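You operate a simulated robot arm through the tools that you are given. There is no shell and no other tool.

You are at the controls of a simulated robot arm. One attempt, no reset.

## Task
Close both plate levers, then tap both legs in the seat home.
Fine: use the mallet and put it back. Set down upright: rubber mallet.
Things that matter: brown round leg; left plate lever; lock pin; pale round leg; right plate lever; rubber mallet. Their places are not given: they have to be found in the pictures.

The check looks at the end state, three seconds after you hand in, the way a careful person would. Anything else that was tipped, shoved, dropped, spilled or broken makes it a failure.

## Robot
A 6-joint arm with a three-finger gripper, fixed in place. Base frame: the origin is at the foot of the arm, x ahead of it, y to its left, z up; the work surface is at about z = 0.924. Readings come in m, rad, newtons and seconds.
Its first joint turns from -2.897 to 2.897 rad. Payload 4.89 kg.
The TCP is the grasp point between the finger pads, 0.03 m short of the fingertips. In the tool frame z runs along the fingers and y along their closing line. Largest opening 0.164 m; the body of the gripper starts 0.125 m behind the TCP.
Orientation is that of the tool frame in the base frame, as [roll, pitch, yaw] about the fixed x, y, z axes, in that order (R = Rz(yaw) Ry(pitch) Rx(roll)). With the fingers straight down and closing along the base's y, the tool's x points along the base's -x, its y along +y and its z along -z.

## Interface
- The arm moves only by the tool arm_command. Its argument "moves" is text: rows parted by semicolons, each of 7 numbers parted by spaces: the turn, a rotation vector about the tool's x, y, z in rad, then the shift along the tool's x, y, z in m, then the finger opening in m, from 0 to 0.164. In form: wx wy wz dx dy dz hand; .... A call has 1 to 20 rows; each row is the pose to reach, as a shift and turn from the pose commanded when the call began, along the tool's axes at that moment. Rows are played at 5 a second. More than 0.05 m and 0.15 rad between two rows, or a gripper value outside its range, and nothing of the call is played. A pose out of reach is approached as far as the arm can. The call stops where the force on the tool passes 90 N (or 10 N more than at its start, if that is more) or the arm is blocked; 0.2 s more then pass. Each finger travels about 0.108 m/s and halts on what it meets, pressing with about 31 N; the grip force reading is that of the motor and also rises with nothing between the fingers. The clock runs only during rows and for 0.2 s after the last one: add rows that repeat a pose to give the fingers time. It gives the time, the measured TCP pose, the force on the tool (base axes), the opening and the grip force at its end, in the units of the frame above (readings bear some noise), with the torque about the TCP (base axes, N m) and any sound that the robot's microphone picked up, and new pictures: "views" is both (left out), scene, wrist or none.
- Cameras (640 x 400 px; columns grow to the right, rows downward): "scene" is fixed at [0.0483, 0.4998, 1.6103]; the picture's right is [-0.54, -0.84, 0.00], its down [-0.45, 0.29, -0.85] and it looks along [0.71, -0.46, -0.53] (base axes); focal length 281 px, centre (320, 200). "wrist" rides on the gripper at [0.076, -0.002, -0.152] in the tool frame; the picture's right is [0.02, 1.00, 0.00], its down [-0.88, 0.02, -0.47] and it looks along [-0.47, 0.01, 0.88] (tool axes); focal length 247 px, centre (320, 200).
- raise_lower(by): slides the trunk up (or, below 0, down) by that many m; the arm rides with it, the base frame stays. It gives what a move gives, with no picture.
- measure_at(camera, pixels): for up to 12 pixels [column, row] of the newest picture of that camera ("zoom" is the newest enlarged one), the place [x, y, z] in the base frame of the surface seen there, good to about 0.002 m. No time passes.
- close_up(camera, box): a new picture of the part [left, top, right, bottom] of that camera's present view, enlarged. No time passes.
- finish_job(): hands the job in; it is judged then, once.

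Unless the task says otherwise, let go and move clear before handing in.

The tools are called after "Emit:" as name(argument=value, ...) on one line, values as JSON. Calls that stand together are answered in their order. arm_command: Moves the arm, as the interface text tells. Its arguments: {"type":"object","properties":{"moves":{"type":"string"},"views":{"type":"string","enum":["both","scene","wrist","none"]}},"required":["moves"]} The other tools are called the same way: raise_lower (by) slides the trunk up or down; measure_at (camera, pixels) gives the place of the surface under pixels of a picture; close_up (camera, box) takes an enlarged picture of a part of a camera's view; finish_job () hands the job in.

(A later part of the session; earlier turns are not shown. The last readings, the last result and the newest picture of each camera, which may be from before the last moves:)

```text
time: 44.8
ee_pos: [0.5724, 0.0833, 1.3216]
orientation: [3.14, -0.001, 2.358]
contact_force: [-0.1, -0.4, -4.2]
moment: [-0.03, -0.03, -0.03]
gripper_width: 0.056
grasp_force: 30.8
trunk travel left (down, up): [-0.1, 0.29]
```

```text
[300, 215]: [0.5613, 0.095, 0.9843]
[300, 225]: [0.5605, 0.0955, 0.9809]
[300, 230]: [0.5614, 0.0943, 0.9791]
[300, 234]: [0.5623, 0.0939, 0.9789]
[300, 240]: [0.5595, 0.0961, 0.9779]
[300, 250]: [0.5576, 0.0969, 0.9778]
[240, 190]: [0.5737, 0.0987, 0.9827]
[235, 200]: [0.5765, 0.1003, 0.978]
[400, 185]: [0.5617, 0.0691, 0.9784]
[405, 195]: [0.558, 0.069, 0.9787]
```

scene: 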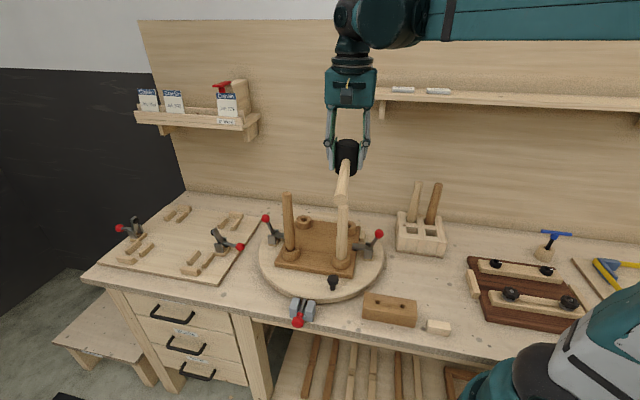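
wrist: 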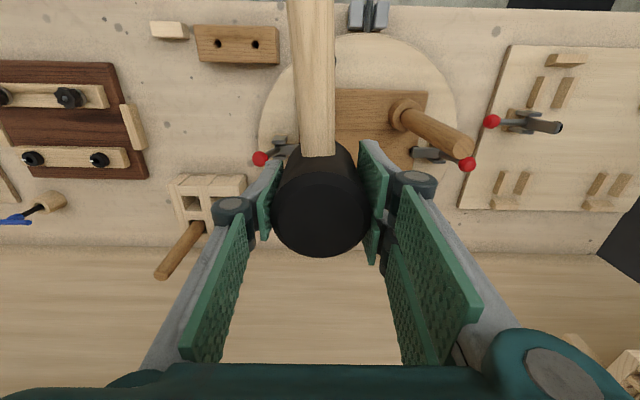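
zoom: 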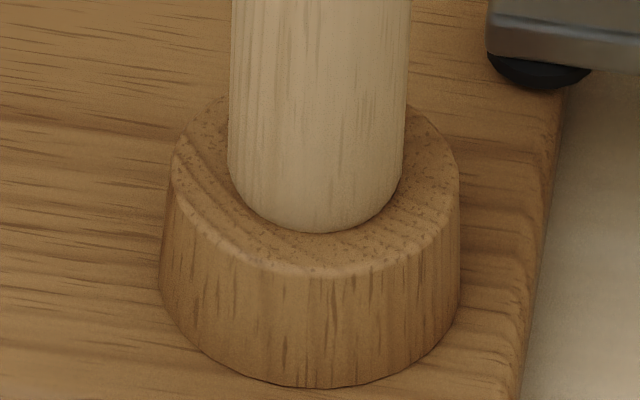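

The shoulder edge is at z≈0.979 against a boss top of 0.978, so the pale leg is home. Before moving to the brown leg, I'll check how the mallet sits in the grip.

Emit:
close_up(camera="scene", box=[310, 120, 380, 210])

Emit:
close_up(camera="wrist", box=[240, 0, 400, 270])

Emit:
measure_at(camera="wrist", pixels=[[320, 215], [300, 215], [340, 215], [320, 190], [320, 240], [319, 145], [316, 120], [313, 80], [310, 40], [309, 5]])

```text
4.44 times, centred on (345, 165) of scene
```

zoom: 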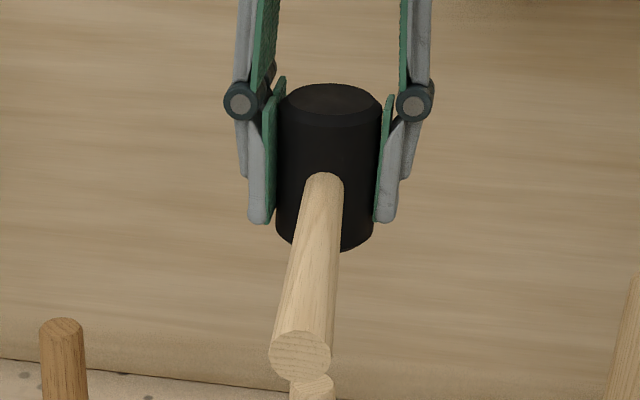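

```text
1.48 times, centred on (320, 135) of wrist
```

zoom: 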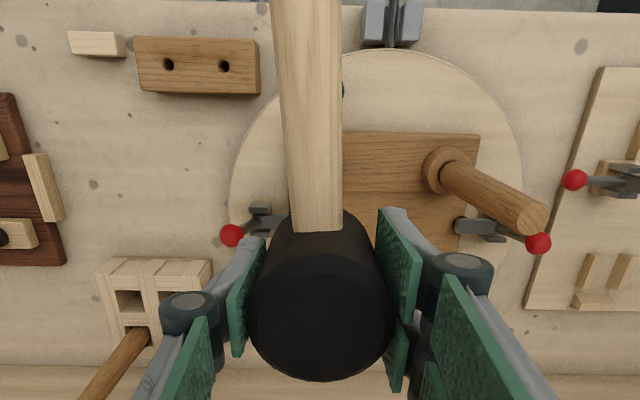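

```text
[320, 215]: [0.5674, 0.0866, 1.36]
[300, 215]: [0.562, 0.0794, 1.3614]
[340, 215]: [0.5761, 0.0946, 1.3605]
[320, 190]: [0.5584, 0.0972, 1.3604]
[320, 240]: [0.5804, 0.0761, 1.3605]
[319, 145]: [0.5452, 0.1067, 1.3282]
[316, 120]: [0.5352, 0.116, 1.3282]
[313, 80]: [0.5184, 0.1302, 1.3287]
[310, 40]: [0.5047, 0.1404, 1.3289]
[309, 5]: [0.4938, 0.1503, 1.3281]
```

The mallet is still level (head top 1.3605, handle 1.328 all along), just 10 mm higher in the grip and turned ~4°. I'll move over the brown leg at (0.6935,0.2015) and give the first taps.

Emit:
arm_command(moves="0 0 0 -0.0004 0.042 0 0.03; 0 0 0 -0.0007 0.085 0 0.03; 0 0 0 -0.001 0.127 0 0.03; 0 0 0 -0.0014 0.169 0 0.03; 0 0 0 -0.0014 0.169 0 0.03; 0 0 0 -0.0014 0.169 0.035 0.03; 0 0 0 -0.0014 0.169 0.065 0.03; 0 0 0 -0.0014 0.169 0.065 0.03")

Emit:
close_up(camera="scene", box=[255, 130, 335, 210])

```text
time: 46.6
ee_pos: [0.6934, 0.2041, 1.2554]
orientation: [3.137, 0.0, 2.36]
contact_force: [-0.7, 0.0, -5.1]
moment: [-0.02, -0.05, 0.0]
gripper_width: 0.0563
grasp_force: 31.7
trunk travel left (down, up): [-0.1, 0.29]
```

scene: 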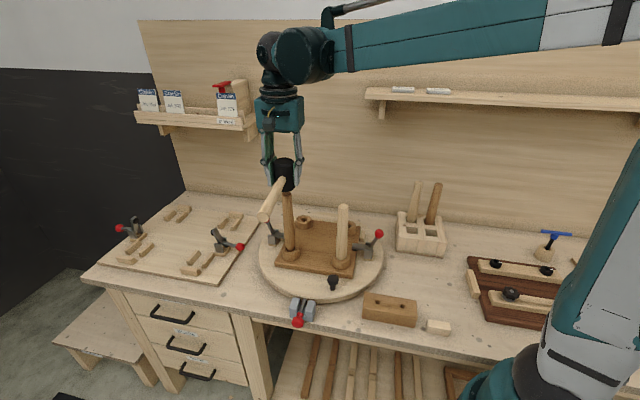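
wrist: 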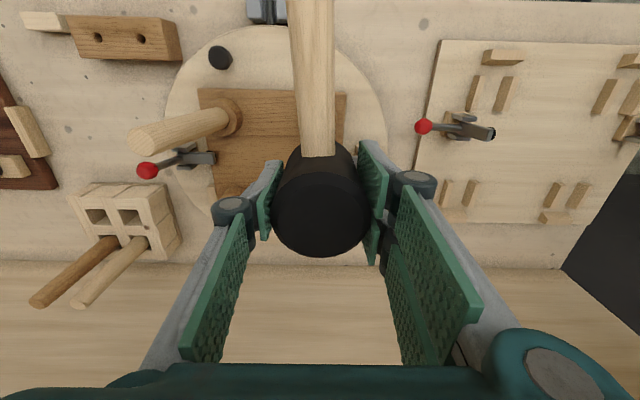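

```text
5.00 times, centred on (295, 170) of scene
```

zoom: 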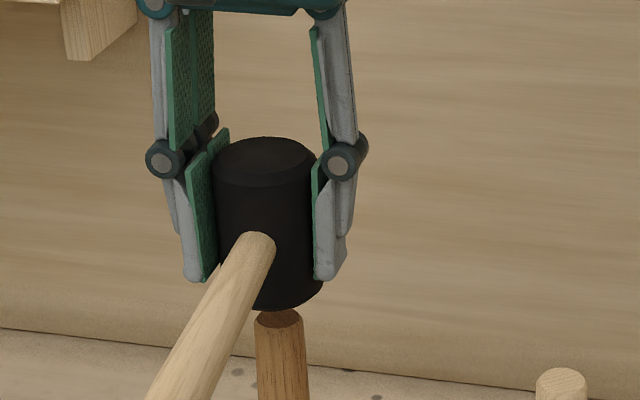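

The head is right over the brown leg with ~19 mm of gap. I'll give three progressively deeper taps.

Emit:
arm_command(moves="0 0 0 0 0 0.012 0.03; 0 0 0 0 0 0.025 0.03; 0 0 0 0 0 0.01 0.03; 0 0 0 0 0 0.028 0.03; 0 0 0 0 0 0.012 0.03; 0 0 0 0 0 0.031 0.03; 0 0 0 0 0 0.031 0.03")

Emit:
close_up(camera="scene", box=[275, 235, 305, 265])

Emit:
close_up(camera="scene", box=[255, 130, 335, 210])

```text
time: 48.2
ee_pos: [0.6939, 0.2025, 1.2278]
orientation: [3.14, 0.001, 2.359]
contact_force: [-0.7, 0.8, 16.0]
moment: [0.23, 0.08, -0.02]
gripper_width: 0.0562
grasp_force: 31.2
trunk travel left (down, up): [-0.1, 0.29]
```

scene: 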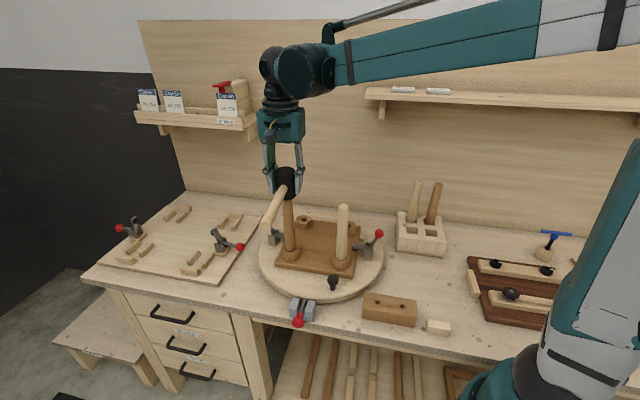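
wrist: 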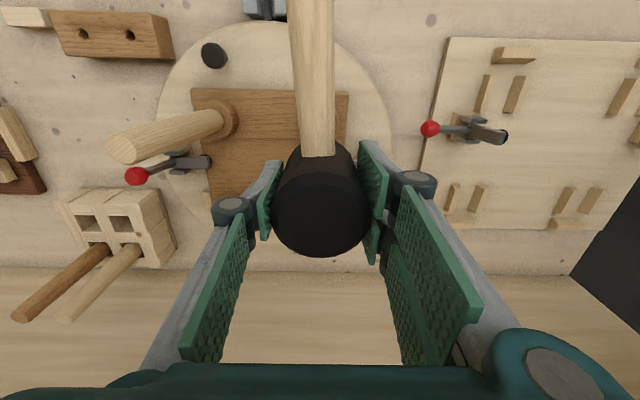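

```text
13.33 times, centred on (290, 250) of scene
```

zoom: 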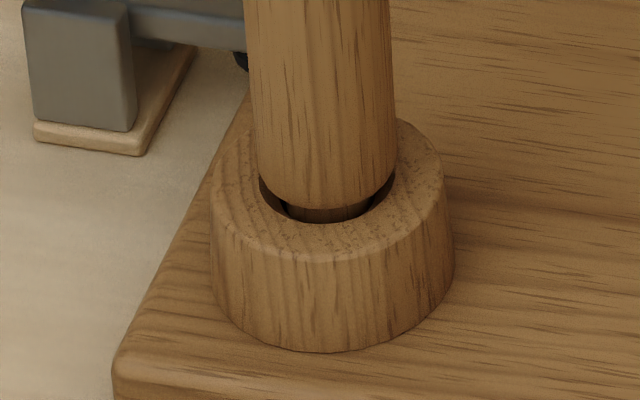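

```text
5.00 times, centred on (295, 170) of scene
```

zoom: 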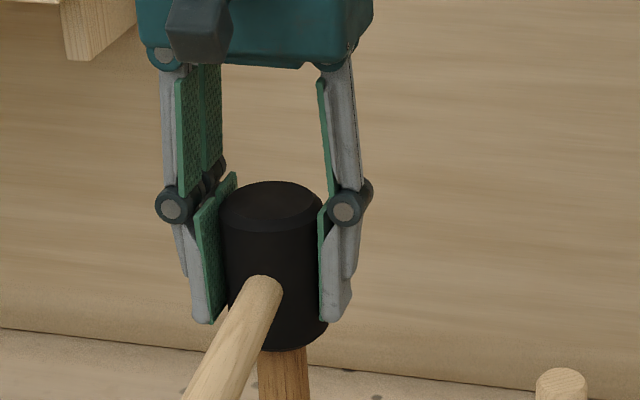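

The brown leg has gone down most of the way and a thin gap remains at zoom (330,212). I'll give more taps, deeper.

Emit:
arm_command(moves="0 0 0 0 0 -0.018 0.03; 0 0 0 0 0 0.003 0.03; 0 0 0 0 0 -0.016 0.03; 0 0 0 0 0 0.005 0.03; 0 0 0 0 0 0.005 0.03")

Emit:
close_up(camera="scene", box=[275, 235, 305, 265])

Emit:
close_up(camera="scene", box=[255, 130, 335, 210])

```text
time: 49.4
ee_pos: [0.6921, 0.2008, 1.2241]
orientation: [3.139, -0.001, 2.358]
contact_force: [-0.5, 0.2, 30.6]
moment: [0.29, 0.17, 0.03]
gripper_width: 0.0563
grasp_force: 30.9
trunk travel left (down, up): [-0.1, 0.29]
```

scene: 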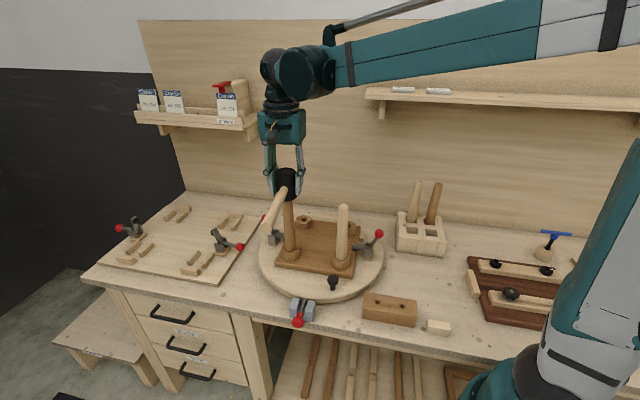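
wrist: 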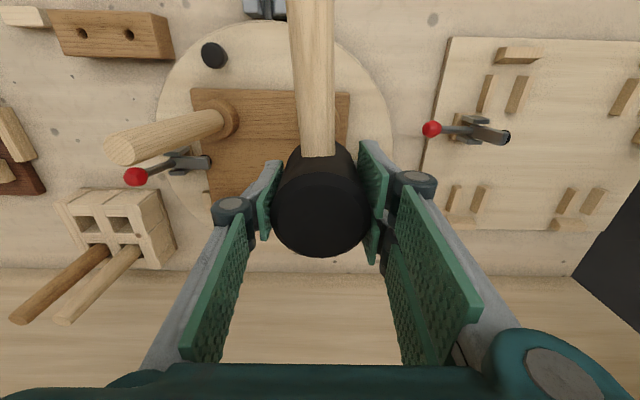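

```text
13.33 times, centred on (290, 250) of scene
```

zoom: 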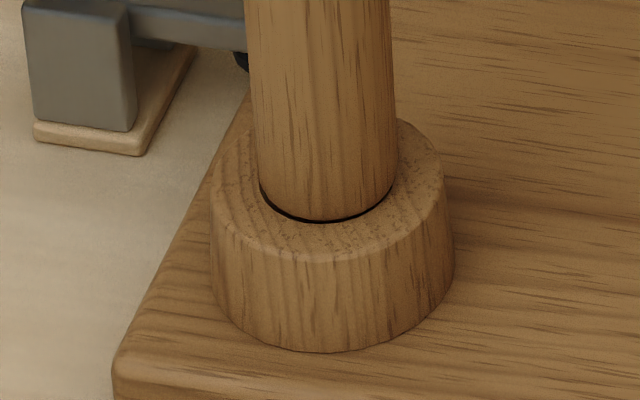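

```text
5.00 times, centred on (295, 170) of scene
```

zoom: 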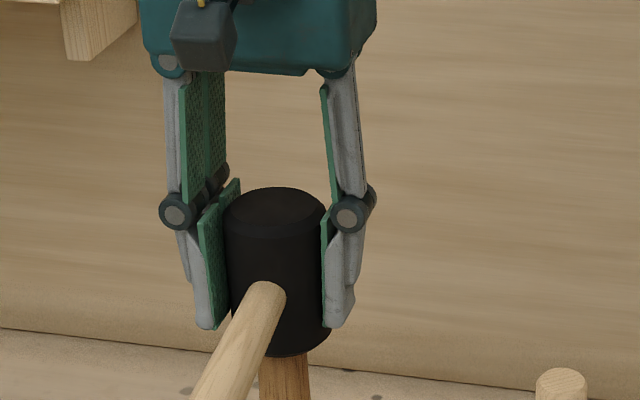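

Only a hairline gap remains. I'll give a couple more taps slightly deeper.

Emit:
arm_command(moves="0 0 0 0 0 -0.018 0.03; 0 0 0 0 0 0.002 0.03; 0 0 0 0 0 -0.016 0.03; 0 0 0 0 0 0.004 0.03; 0 0 0 0 0 0.004 0.03")

Emit:
close_up(camera="scene", box=[275, 235, 305, 265])

Emit:
close_up(camera="scene", box=[255, 130, 335, 210])

```text
time: 50.6
ee_pos: [0.6905, 0.2028, 1.2219]
orientation: [3.14, 0.001, 2.356]
contact_force: [-1.8, 0.2, 30.6]
moment: [-0.02, -0.26, -0.01]
gripper_width: 0.0565
grasp_force: 31.6
trunk travel left (down, up): [-0.1, 0.29]
```

scene: 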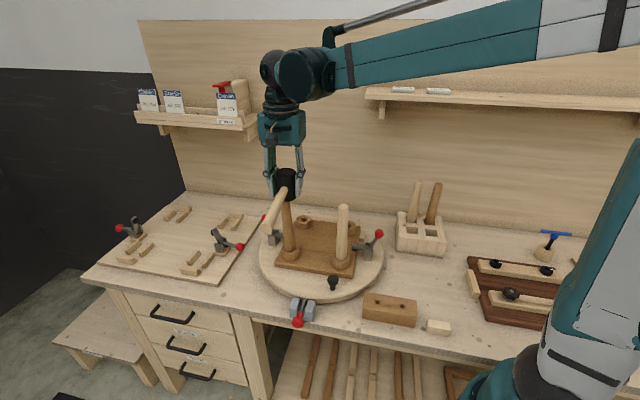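
wrist: 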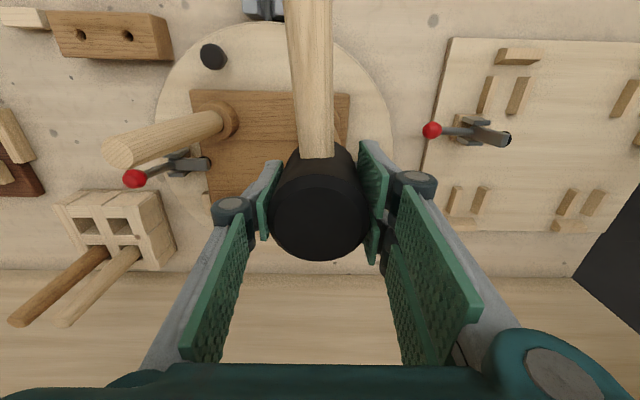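

```text
13.33 times, centred on (290, 250) of scene
```

zoom: 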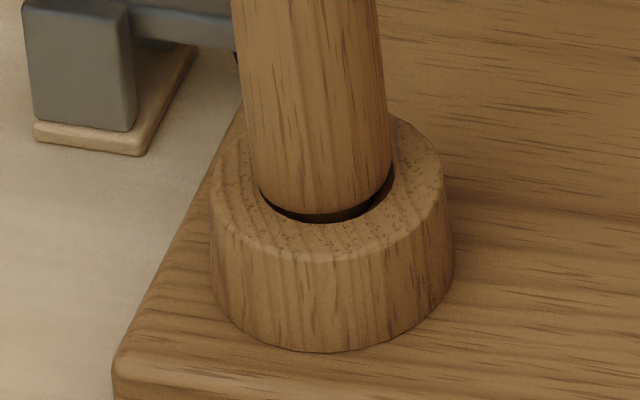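

```text
5.00 times, centred on (295, 170) of scene
```

zoom: 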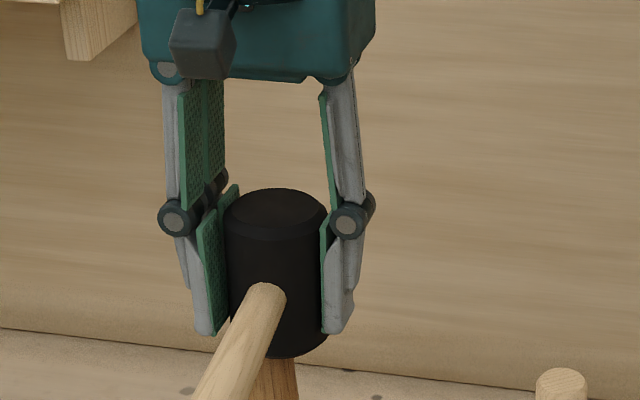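

The leg is now leaning slightly to image-left with a wedge gap on its right (385,185). I'll lift off and look at how it stands.

Emit:
arm_command(moves="0 0 0 0 0 -0.02 0.03; 0 0 0 0 0 -0.05 0.03; 0 0 0 0 0 -0.09 0.03; 0 0 0 0 0 -0.09 0.03")

Emit:
close_up(camera="scene", box=[275, 235, 305, 265])

Emit:
close_up(camera="scene", box=[255, 180, 355, 270])

```text
time: 51.6
ee_pos: [0.693, 0.2036, 1.3082]
orientation: [3.141, 0.001, 2.358]
contact_force: [-0.3, 0.2, -4.3]
moment: [-0.03, -0.07, 0.05]
gripper_width: 0.0562
grasp_force: 31.0
trunk travel left (down, up): [-0.1, 0.29]
```

scene: 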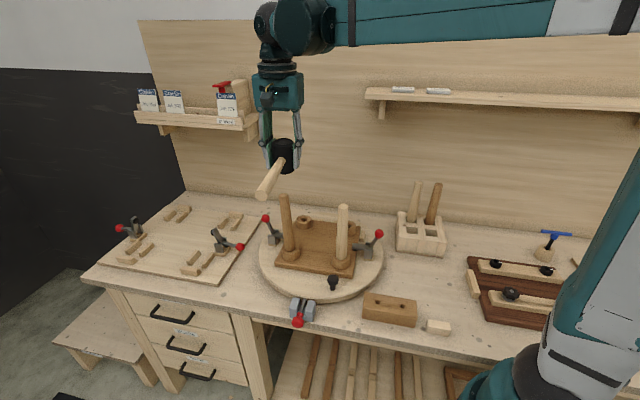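
wrist: 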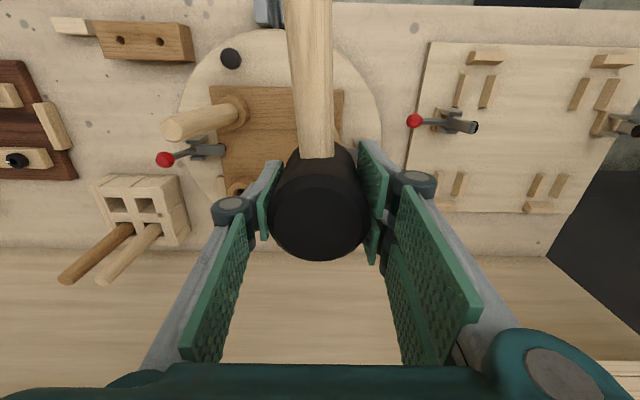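

```text
13.33 times, centred on (290, 250) of scene
```

zoom: 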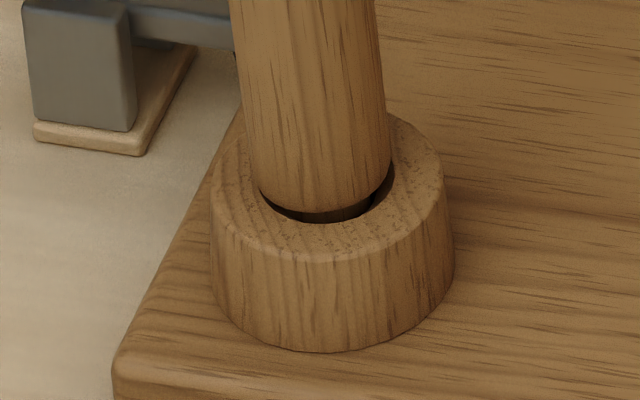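

```text
4.44 times, centred on (305, 225) of scene
```

zoom: 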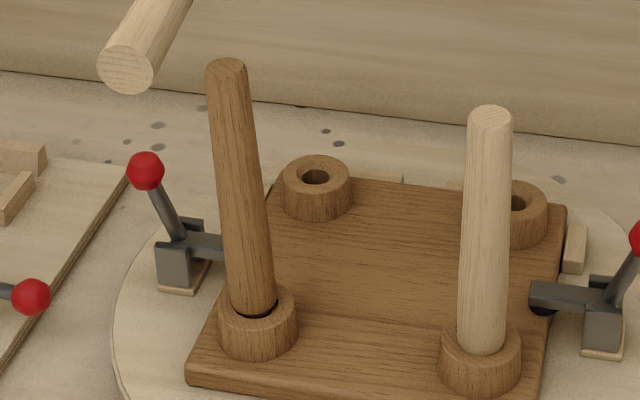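

Emit:
measure_at(camera="zoom", pixels=[[227, 68], [212, 67], [242, 69], [227, 61], [227, 76], [490, 117], [476, 116], [503, 118], [490, 110], [490, 125]])

Emit:
measure_at(camera="wrist", pixels=[[320, 215], [300, 215], [340, 215], [320, 190], [320, 245], [319, 150], [313, 80], [309, 5]])

```text
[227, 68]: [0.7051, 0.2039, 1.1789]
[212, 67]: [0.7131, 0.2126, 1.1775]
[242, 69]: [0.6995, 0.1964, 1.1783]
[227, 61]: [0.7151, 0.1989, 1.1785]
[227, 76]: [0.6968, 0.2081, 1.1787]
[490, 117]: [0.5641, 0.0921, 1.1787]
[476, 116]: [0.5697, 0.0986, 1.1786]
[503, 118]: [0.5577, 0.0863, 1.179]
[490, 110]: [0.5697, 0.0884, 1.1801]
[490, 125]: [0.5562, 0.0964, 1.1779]
```

```text
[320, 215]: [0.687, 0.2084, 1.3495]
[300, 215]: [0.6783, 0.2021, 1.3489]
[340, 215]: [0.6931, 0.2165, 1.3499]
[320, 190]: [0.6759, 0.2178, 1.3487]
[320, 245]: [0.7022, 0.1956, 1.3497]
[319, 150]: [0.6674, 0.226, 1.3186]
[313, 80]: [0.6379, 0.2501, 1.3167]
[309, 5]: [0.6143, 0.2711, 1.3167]
```

Both legs have tipped about 3.5° as the mallet pivoted in the grip: the pale top is now at (0.5635,0.0924) and the brown top at (0.706,0.204). They're driven in but need straightening. I'll put the mallet back first and then set the legs true with the fingers, starting by measuring how the mallet sits in hand.

Emit:
close_up(camera="wrist", box=[250, 130, 390, 270])

Emit:
measure_at(camera="wrist", pixels=[[318, 148], [316, 130], [315, 110], [313, 90], [312, 70], [311, 50], [310, 30], [309, 10], [320, 200], [320, 230], [290, 215], [350, 215]])

Emit:
close_up(camera="scene", box=[410, 300, 470, 345])

```text
2.86 times, centred on (320, 200) of wrist
```

zoom: 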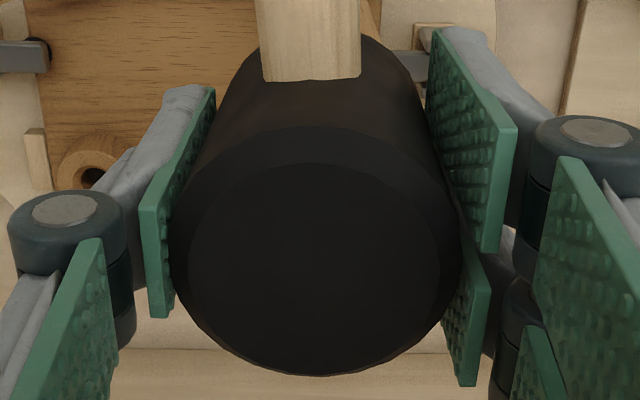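

```text
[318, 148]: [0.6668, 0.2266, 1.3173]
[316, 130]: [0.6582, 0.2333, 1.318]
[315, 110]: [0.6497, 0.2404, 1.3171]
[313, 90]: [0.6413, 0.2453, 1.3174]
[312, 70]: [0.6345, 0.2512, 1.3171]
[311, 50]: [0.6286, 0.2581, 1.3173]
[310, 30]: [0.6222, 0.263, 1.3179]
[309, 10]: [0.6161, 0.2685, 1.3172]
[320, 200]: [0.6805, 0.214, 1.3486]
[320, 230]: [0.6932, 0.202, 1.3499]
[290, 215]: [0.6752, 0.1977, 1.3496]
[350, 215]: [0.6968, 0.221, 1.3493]
```

```text
8.89 times, centred on (440, 322) of scene
```

zoom: 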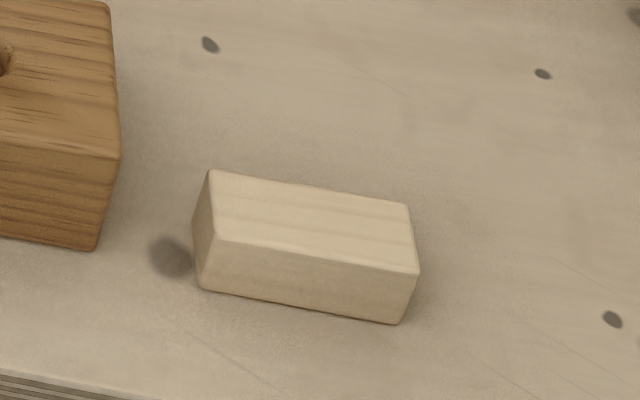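

The mallet is level, offset ~5 mm along the handle and turned ~5° in the grip. I'll carry it back above its start spot, correcting the yaw on the way, and hover.

Emit:
arm_command(moves="0 0 0.009 -0.0051 -0.0463 -0.01 0.03; 0 0 0.018 -0.0102 -0.0926 -0.01 0.03; 0 0 0.027 -0.0153 -0.1389 -0.01 0.03; 0 0 0.036 -0.0204 -0.1852 -0.01 0.03; 0 0 0.045 -0.0255 -0.2315 -0.01 0.03; 0 0 0.054 -0.0306 -0.2777 -0.01 0.03; 0 0 0.063 -0.0357 -0.324 -0.01 0.03; 0 0 0.072 -0.0408 -0.3703 -0.005 0.03; 0 0 0.081 -0.0459 -0.4166 0.0 0.03; 0 0 0.089 -0.051 -0.4629 0.02 0.03; 0 0 0.089 -0.051 -0.4629 0.065 0.03; 0 0 0.089 -0.051 -0.4629 0.11 0.03; 0 0 0.089 -0.051 -0.4629 0.155 0.03; 0 0 0.089 -0.051 -0.4629 0.2 0.03; 0 0 0.089 -0.051 -0.4629 0.245 0.03; 0 0 0.089 -0.051 -0.4629 0.29 0.03; 0 0 0.089 -0.051 -0.4629 0.29 0.03")

Emit:
close_up(camera="scene", box=[400, 240, 480, 345])

Emit:
measure_at(camera="wrist", pixels=[[318, 148], [316, 130], [315, 110], [313, 90], [312, 70], [311, 50], [310, 30], [309, 10], [320, 200], [320, 230], [290, 215], [350, 215]])

```text
refused: row 10 steps farther than a row can; nothing moved
```

```text
3.81 times, centred on (440, 292) of scene
```

zoom: 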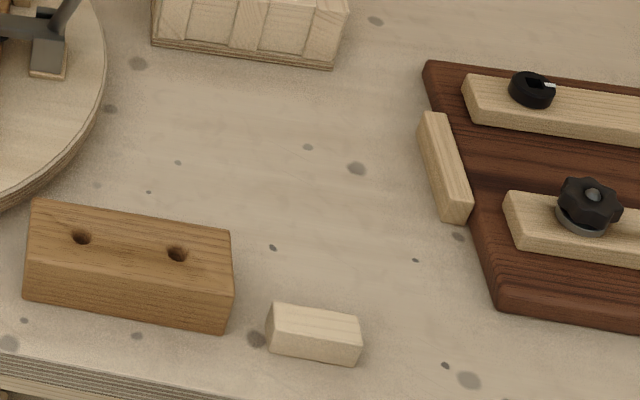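

```text
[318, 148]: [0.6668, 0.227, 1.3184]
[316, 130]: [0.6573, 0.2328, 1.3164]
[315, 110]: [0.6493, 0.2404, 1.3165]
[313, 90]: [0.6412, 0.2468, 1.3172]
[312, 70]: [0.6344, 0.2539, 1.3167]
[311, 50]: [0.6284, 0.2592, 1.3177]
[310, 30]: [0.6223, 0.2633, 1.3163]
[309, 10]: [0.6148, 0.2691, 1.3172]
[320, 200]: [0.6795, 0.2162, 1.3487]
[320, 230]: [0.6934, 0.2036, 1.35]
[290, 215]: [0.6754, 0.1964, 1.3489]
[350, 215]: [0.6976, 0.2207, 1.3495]
```

That call was refused because row 10 combined the sideways and down steps into too long a move. I'll resend with smaller steps.

Emit:
arm_command(moves="0 0 0.009 -0.0051 -0.0463 -0.005 0.03; 0 0 0.018 -0.0102 -0.0926 -0.01 0.03; 0 0 0.027 -0.0153 -0.1389 -0.01 0.03; 0 0 0.036 -0.0204 -0.1852 -0.01 0.03; 0 0 0.045 -0.0255 -0.2315 -0.01 0.03; 0 0 0.054 -0.0306 -0.2777 -0.01 0.03; 0 0 0.063 -0.0357 -0.324 -0.01 0.03; 0 0 0.072 -0.0408 -0.3703 -0.01 0.03; 0 0 0.081 -0.0459 -0.4166 -0.01 0.03; 0 0 0.089 -0.051 -0.4629 -0.01 0.03; 0 0 0.089 -0.051 -0.4629 0.035 0.03; 0 0 0.089 -0.051 -0.4629 0.08 0.03; 0 0 0.089 -0.051 -0.4629 0.125 0.03; 0 0 0.089 -0.051 -0.4629 0.17 0.03; 0 0 0.089 -0.051 -0.4629 0.215 0.03; 0 0 0.089 -0.051 -0.4629 0.26 0.03; 0 0 0.089 -0.051 -0.4629 0.3 0.03; 0 0 0.089 -0.051 -0.4629 0.3 0.03; 0 0 0.089 -0.051 -0.4629 0.3 0.03")

Emit:
close_up(camera="scene", box=[400, 240, 480, 345])

Emit:
measure_at(camera="wrist", pixels=[[318, 148], [316, 130], [315, 110], [313, 90], [312, 70], [311, 50], [310, 30], [309, 10], [320, 200], [320, 230], [290, 215], [350, 215]])

```text
time: 55.6
ee_pos: [0.4027, -0.1622, 1.0085]
orientation: [3.139, -0.002, 2.269]
contact_force: [0.3, 0.2, -5.0]
moment: [0.0, 0.02, 0.01]
gripper_width: 0.0562
grasp_force: 30.6
trunk travel left (down, up): [-0.1, 0.29]
```

scene: 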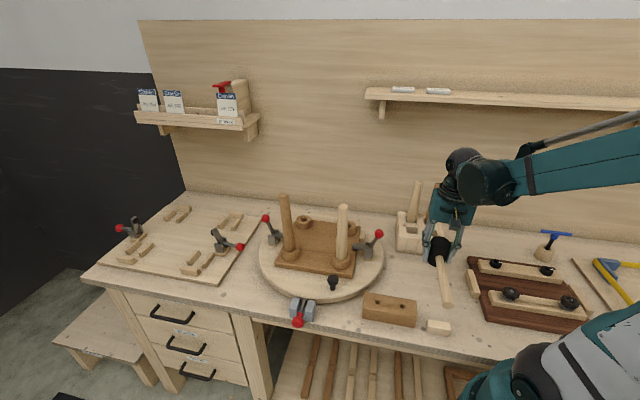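
wrist: 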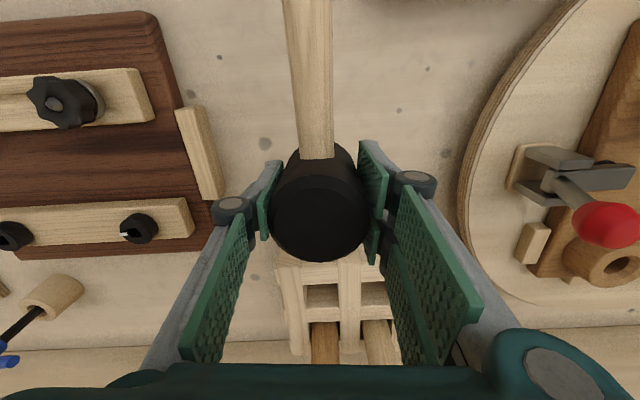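

```text
3.81 times, centred on (440, 292) of scene
```

zoom: 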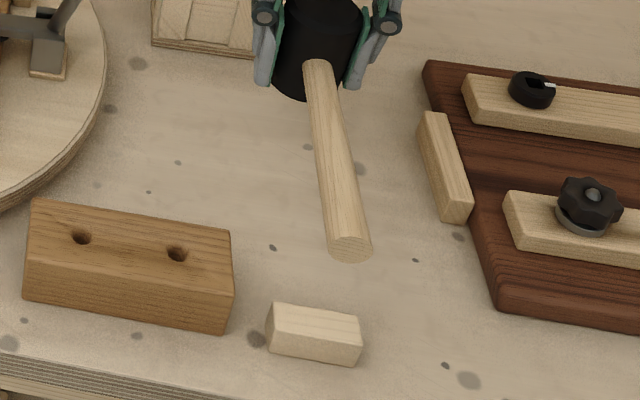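

```text
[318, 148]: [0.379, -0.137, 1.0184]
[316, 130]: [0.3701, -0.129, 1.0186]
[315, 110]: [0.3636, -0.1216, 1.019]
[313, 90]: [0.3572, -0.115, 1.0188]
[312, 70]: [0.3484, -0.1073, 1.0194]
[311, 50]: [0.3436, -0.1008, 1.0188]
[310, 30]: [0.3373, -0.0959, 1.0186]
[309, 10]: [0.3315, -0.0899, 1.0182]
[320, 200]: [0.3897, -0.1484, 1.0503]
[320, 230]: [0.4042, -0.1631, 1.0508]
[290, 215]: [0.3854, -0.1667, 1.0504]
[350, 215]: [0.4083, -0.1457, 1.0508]
```

The handle now points along 135.2° on its original line and the head centre is within ~2 mm of where it started. I'll lower it about 83 mm to the bench.

Emit:
arm_command(moves="0 0 0 0 0 0.03 0.03; 0 0 0 0 0 0.06 0.03; 0 0 0 0 0 0.075 0.03; 0 0 0 0 0 0.08 0.03; 0 0 0 0 0 0.083 0.03; 0 0 0 0 0 0.083 0.03")

Emit:
close_up(camera="scene", box=[400, 240, 480, 345])

```text
time: 57.0
ee_pos: [0.4031, -0.1612, 0.9232]
orientation: [3.139, 0.001, 2.269]
contact_force: [0.4, 1.6, 2.9]
moment: [0.11, 0.24, -0.14]
gripper_width: 0.0562
grasp_force: 30.9
trunk travel left (down, up): [-0.1, 0.29]
```

scene: 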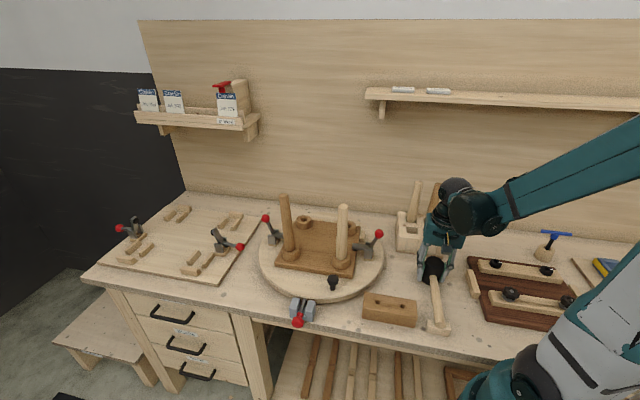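
wrist: 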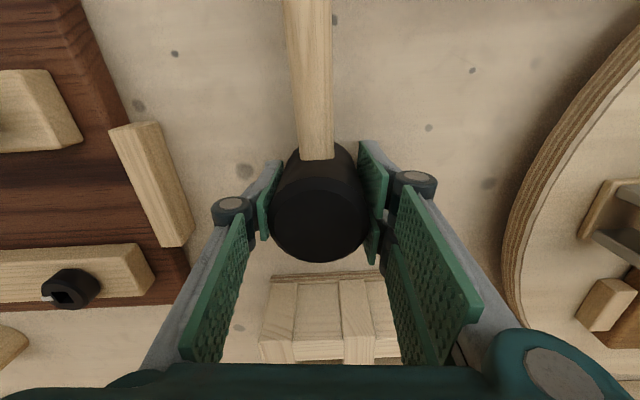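

```text
3.81 times, centred on (440, 292) of scene
```

zoom: 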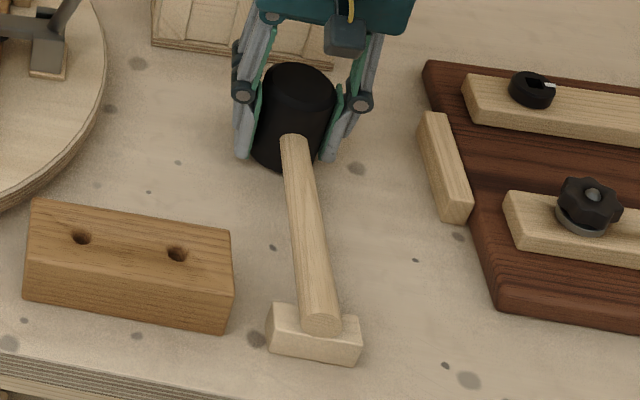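

The mallet is standing on the bench again (force went to +3 N) with the handle on its block. I'll open and rise straight up.

Emit:
arm_command(moves="0 0 0 0 0 0 0.057; 0 0 0 0 0 0 0.07; 0 0 0 0 0 0 0.09; 0 0 0 0 0 -0.03 0.1; 0 0 0 0 0 -0.075 0.1; 0 0 0 0 0 -0.12 0.1; 0 0 0 0 0 -0.165 0.1; 0 0 0 0 0 -0.21 0.1; 0 0 0 0 0 -0.255 0.1; 0 0 0 0 0 -0.3 0.1; 0 0 0 0 0 -0.345 0.1; 0 0 0 0 0 -0.36 0.1; 0 0 0 0 0 -0.36 0.1")

Emit:
close_up(camera="scene", box=[400, 240, 480, 345])

Emit:
close_up(camera="scene", box=[255, 180, 355, 270])

```text
time: 59.8
ee_pos: [0.403, -0.1613, 1.2835]
orientation: [3.14, -0.001, 2.269]
contact_force: [0.0, 0.5, -0.5]
moment: [0.01, -0.03, 0.01]
gripper_width: 0.1
grasp_force: 0.2
trunk travel left (down, up): [-0.1, 0.29]
```

scene: 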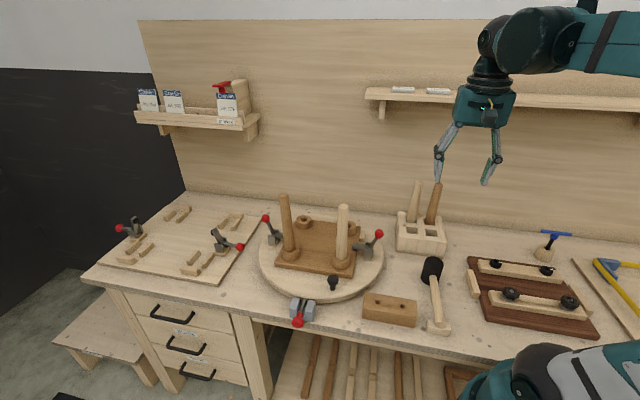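
wrist: 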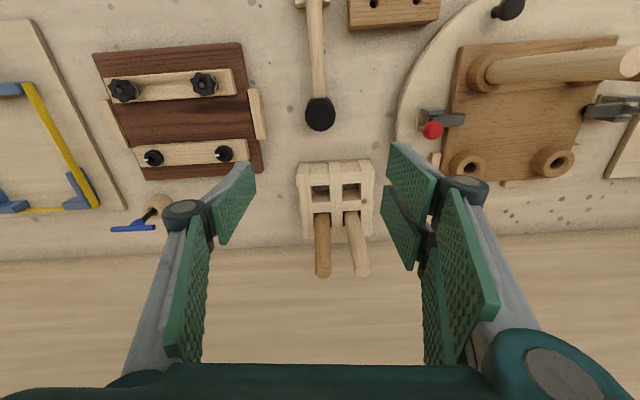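

```text
3.81 times, centred on (440, 292) of scene
```

zoom: 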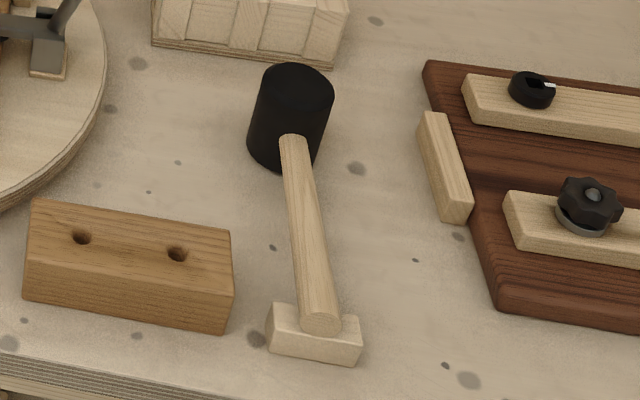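

```text
4.44 times, centred on (305, 225) of scene
```

zoom: 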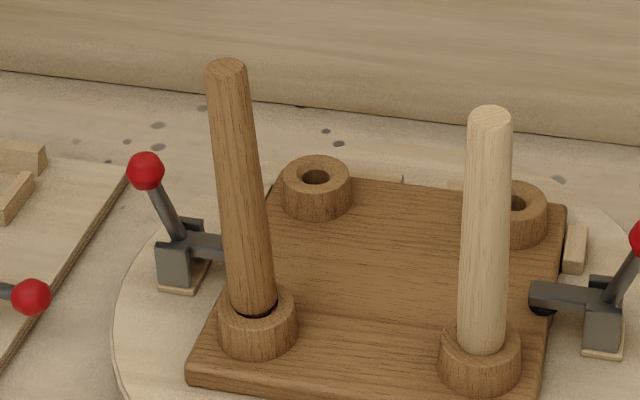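

The mallet is back exactly where it stood. Now I'll locate both boss centres and the leg axes, so I can straighten the legs with the fingers.

Emit:
close_up(camera="scene", box=[275, 235, 305, 265])

Emit:
measure_at(camera="zoom", pixels=[[219, 175], [225, 205], [260, 235], [320, 250], [380, 240], [425, 212], [438, 185], [415, 150], [240, 150], [325, 200], [325, 212], [385, 185]])

Emit:
close_up(camera="scene", box=[325, 242, 360, 275])

Emit:
measure_at(camera="zoom", pixels=[[200, 160], [205, 190], [240, 225], [300, 240], [360, 230], [398, 195], [403, 165], [390, 140], [215, 140], [305, 210], [305, 218], [240, 100]])

```text
13.33 times, centred on (290, 250) of scene
```

zoom: 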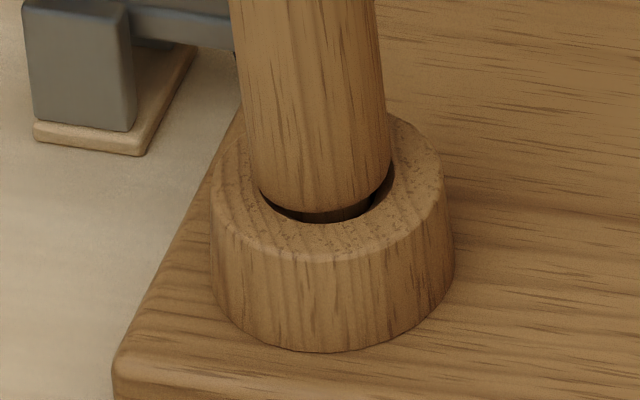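

```text
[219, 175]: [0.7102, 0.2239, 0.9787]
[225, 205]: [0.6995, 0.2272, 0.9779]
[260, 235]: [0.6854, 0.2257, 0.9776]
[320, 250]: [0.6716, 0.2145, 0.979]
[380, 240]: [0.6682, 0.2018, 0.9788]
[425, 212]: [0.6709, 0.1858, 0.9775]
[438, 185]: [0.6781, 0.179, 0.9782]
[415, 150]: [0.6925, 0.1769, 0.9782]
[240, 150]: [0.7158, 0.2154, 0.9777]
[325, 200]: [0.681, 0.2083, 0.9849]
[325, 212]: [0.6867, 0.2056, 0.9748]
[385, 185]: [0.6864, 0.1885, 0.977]
```

```text
12.12 times, centred on (342, 258) of scene
```

zoom: 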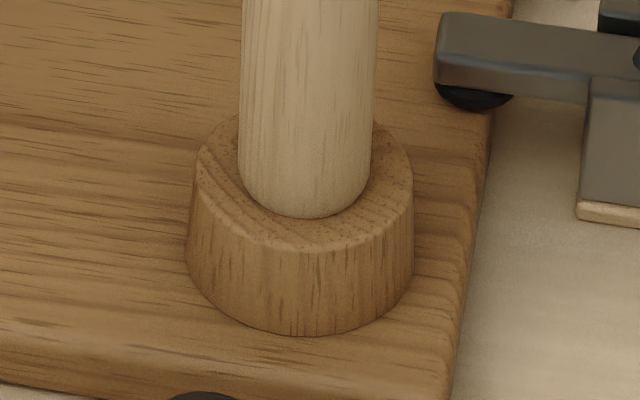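

```text
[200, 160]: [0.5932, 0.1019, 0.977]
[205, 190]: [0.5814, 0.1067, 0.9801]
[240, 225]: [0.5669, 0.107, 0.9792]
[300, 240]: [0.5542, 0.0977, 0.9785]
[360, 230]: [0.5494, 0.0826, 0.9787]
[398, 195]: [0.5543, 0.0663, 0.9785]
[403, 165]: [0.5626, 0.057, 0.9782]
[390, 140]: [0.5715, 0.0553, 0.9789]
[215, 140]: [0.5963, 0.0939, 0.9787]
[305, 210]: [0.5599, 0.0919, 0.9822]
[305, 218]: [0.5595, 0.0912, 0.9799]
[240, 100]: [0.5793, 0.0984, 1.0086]
```

Boss centres are brown (0.6945,0.2015) and pale (0.5745,0.082), so the tops are off by ~11–15 mm. I'll hover over the brown leg with the fingers closing along its lean direction.

Emit:
arm_command(moves="0 0 0.048 0.009 0.0456 -0.005 0.1; 0 0 0.097 0.0181 0.0913 -0.01 0.1; 0 0 0.145 0.0272 0.137 -0.015 0.1; 0 0 0.194 0.0362 0.1826 -0.015 0.1; 0 0 0.242 0.0453 0.2283 -0.015 0.1; 0 0 0.29 0.0543 0.2739 -0.015 0.1; 0 0 0.339 0.0634 0.3196 -0.015 0.1; 0 0 0.387 0.0724 0.3652 -0.015 0.1; 0 0 0.436 0.0815 0.4109 -0.015 0.1; 0 0 0.484 0.0905 0.4565 -0.015 0.1; 0 0 0.484 0.0905 0.4565 -0.015 0.1; 0 0 0.484 0.0905 0.4565 -0.015 0.1")

Emit:
close_up(camera="scene", box=[240, 120, 360, 270])

```text
time: 62.4
ee_pos: [0.696, 0.2014, 1.301]
orientation: [-3.141, 0.0, 1.786]
contact_force: [0.7, 0.3, -0.2]
moment: [-0.06, 0.1, 0.02]
gripper_width: 0.1001
grasp_force: 0.0
trunk travel left (down, up): [-0.1, 0.29]
```

scene: 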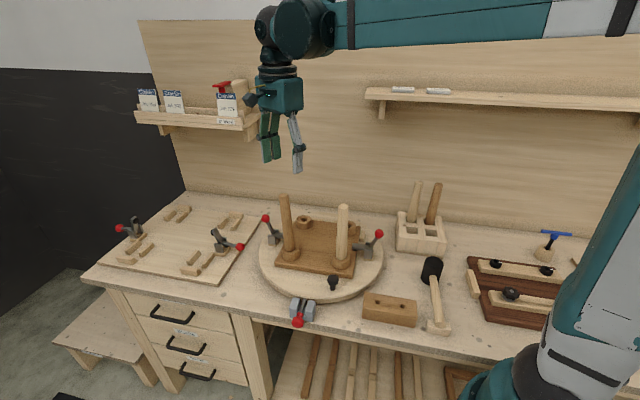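
wrist: 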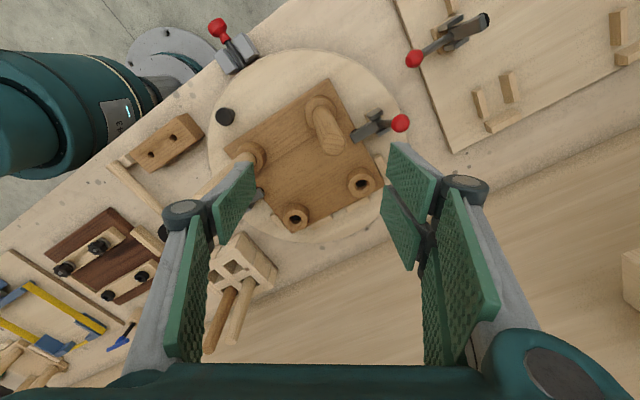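

```text
2.67 times, centred on (300, 195) of scene
```

zoom: 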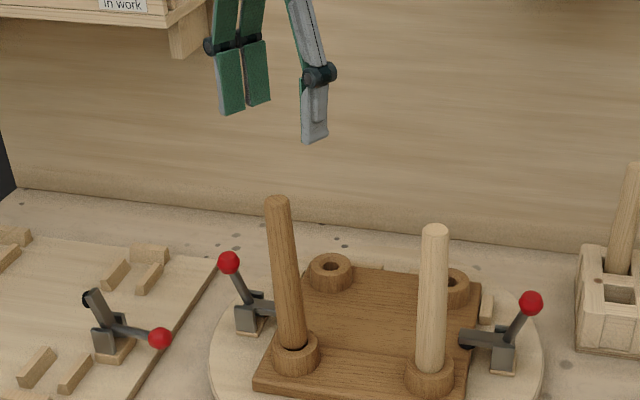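

The fingers straddle the brown leg cleanly. I'll descend to TCP z≈1.14 and close slowly to bring it upright.

Emit:
arm_command(moves="0 0 0 0 0 0.045 0.1; 0 0 0 0 0 0.09 0.1; 0 0 0 0 0 0.13 0.1; 0 0 0 0 0 0.16 0.09; 0 0 0 0 0 0.16 0.07; 0 0 0 0 0 0.16 0.06; 0 0 0 0 0 0.16 0.05; 0 0 0 0 0 0.16 0.045; 0 0 0 0 0 0.16 0.04; 0 0 0 0 0 0.16 0.035; 0 0 0 0 0 0.16 0.03; 0 0 0 0 0 0.16 0.025; 0 0 0 0 0 0.16 0.02; 0 0 0 0 0 0.16 0.015; 0 0 0 0 0 0.16 0.015")

Emit:
close_up(camera="scene", box=[275, 235, 305, 265])

Emit:
close_up(camera="scene", box=[240, 150, 360, 270])

```text
time: 65.6
ee_pos: [0.6959, 0.2014, 1.1401]
orientation: [3.141, -0.002, 1.785]
contact_force: [-0.1, -0.5, 0.5]
moment: [-0.02, -0.01, -0.01]
gripper_width: 0.0302
grasp_force: 31.2
trunk travel left (down, up): [-0.1, 0.29]
```

scene: 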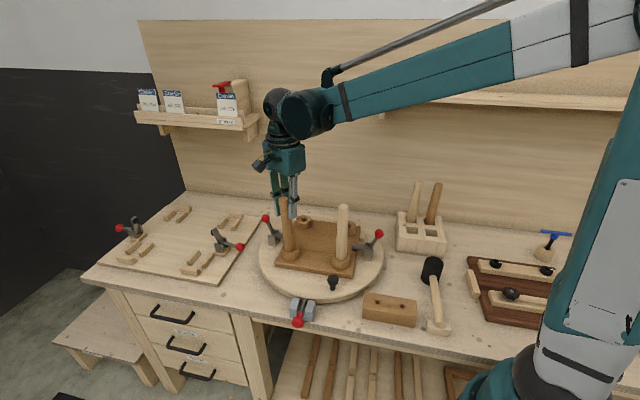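
wrist: 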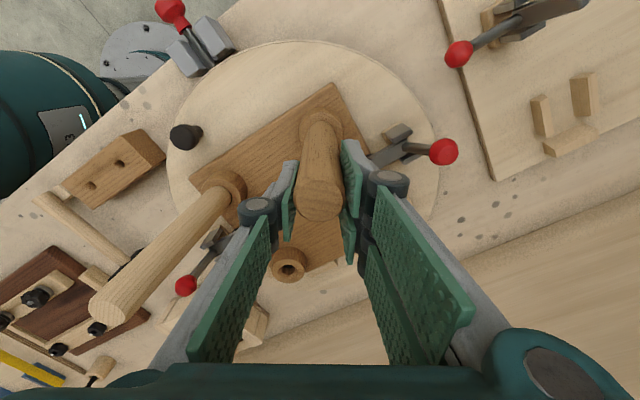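

```text
13.33 times, centred on (290, 250) of scene
```

zoom: 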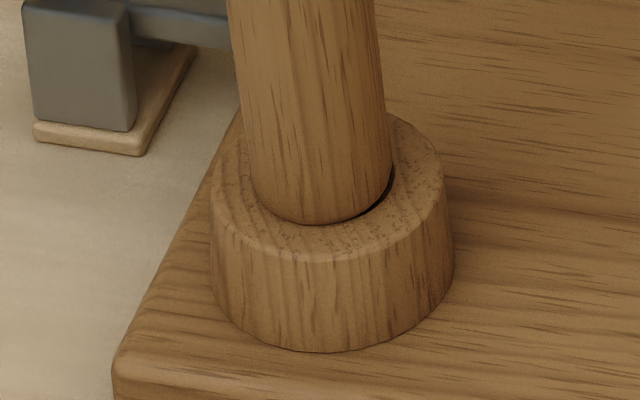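

```text
3.33 times, centred on (300, 210) of scene
```

zoom: 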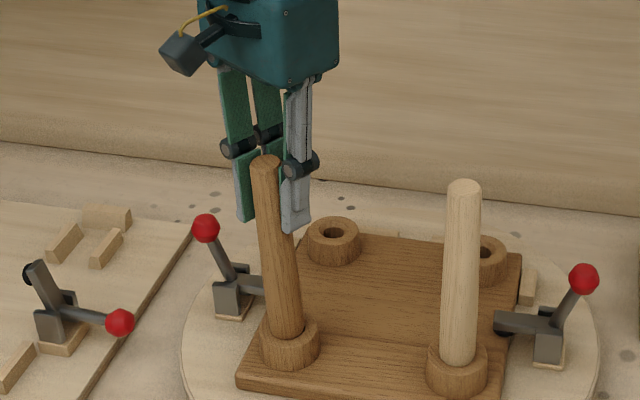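

The lean along the closing line is gone, but a wedge gap remains at zoom (385,195), so there's still lean along tool x. I'll measure the leg's top centre.

Emit:
measure_at(camera="wrist", pixels=[[319, 202], [305, 200], [333, 200], [319, 188], [319, 214], [318, 215], [323, 130], [320, 165]])

Emit:
close_up(camera="wrist", box=[260, 90, 380, 240])

```text
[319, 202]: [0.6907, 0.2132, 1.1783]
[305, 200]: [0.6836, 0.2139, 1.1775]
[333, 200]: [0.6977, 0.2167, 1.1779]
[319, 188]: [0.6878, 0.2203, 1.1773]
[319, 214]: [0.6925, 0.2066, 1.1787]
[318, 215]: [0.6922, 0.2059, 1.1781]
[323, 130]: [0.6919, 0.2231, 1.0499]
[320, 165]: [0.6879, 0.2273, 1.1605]
```

```text
2.67 times, centred on (320, 165) of wrist
```

zoom: 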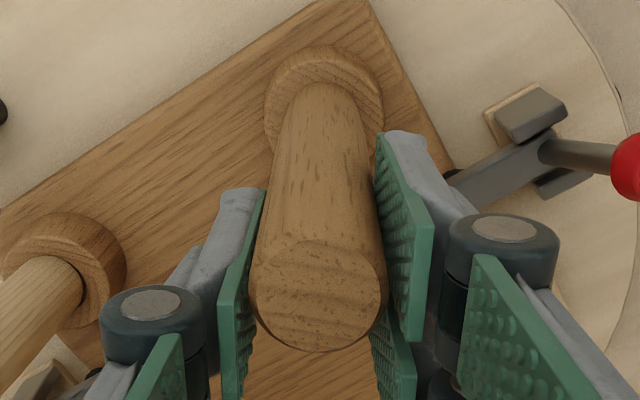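

Gripping made the brown leg's lean swing round to +y (top now at (0.6905,0.214)). It's held near one edge of the pads, so I'll draw the grip back along tool −x by ~10.5 mm to stand it upright over its boss.

Emit:
arm_command(moves="0 0 0 -0.003 0.0003 0 0.015; 0 0 0 -0.006 0.0006 0 0.015; 0 0 0 -0.009 0.0009 0 0.015; 0 0 0 -0.0105 0.001 0 0.015; 0 0 0 -0.0105 0.001 0 0.015")

Emit:
close_up(camera="scene", box=[275, 235, 305, 265])

Emit:
close_up(camera="wrist", box=[260, 90, 380, 240])

Emit:
measure_at(camera="wrist", pixels=[[319, 200], [319, 202], [305, 200], [333, 200], [319, 188], [319, 214], [323, 130]])

```text
time: 66.8
ee_pos: [0.6981, 0.1908, 1.1418]
orientation: [3.141, -0.003, 1.785]
contact_force: [-0.7, 3.9, -0.4]
moment: [0.68, 0.11, 0.01]
gripper_width: 0.03
grasp_force: 31.0
trunk travel left (down, up): [-0.1, 0.29]
```

scene: 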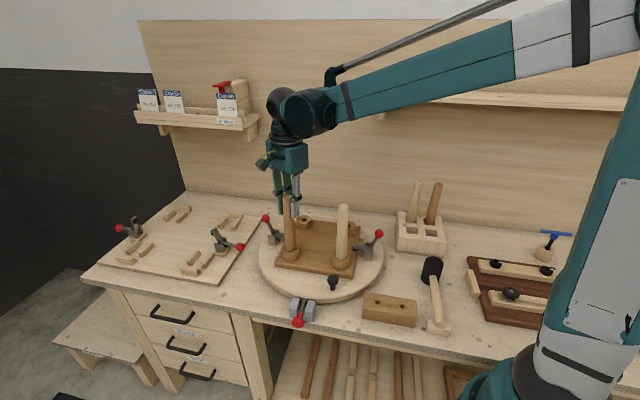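
wrist: 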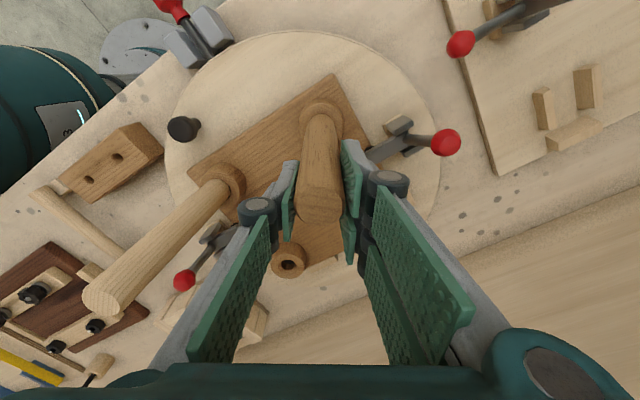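

```text
13.33 times, centred on (290, 250) of scene
```

zoom: 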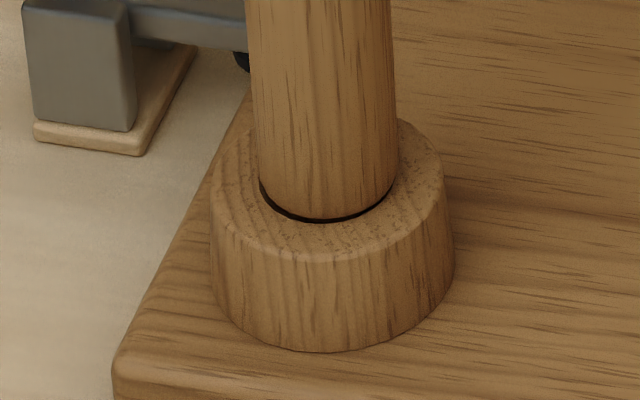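

```text
2.67 times, centred on (320, 165) of wrist
```

zoom: 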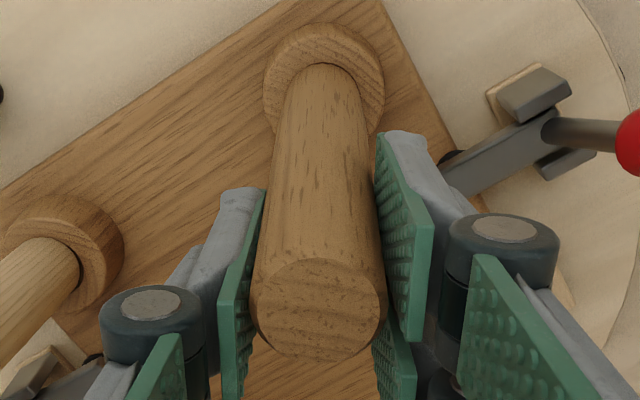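

```text
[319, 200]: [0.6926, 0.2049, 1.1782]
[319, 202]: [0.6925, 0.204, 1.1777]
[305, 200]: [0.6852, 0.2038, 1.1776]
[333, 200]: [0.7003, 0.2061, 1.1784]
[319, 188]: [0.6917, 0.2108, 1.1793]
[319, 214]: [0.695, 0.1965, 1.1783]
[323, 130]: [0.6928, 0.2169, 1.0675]
```

The brown leg now stands upright (top centre ≈(0.6935,0.2015)), with a thin even gap at its base. I'll press straight down while holding it.

Emit:
arm_command(moves="0 0 0 -0.0105 0.001 0.002 0.0; 0 0 0 0 0 0.002 0.0", views="none")

```text
time: 67.4
ee_pos: [0.6977, 0.1893, 1.1395]
orientation: [3.139, -0.001, 1.783]
contact_force: [0.9, -5.1, 12.6]
moment: [-0.67, -0.2, 0.0]
gripper_width: 0.0301
grasp_force: 31.0
trunk travel left (down, up): [-0.1, 0.29]
```

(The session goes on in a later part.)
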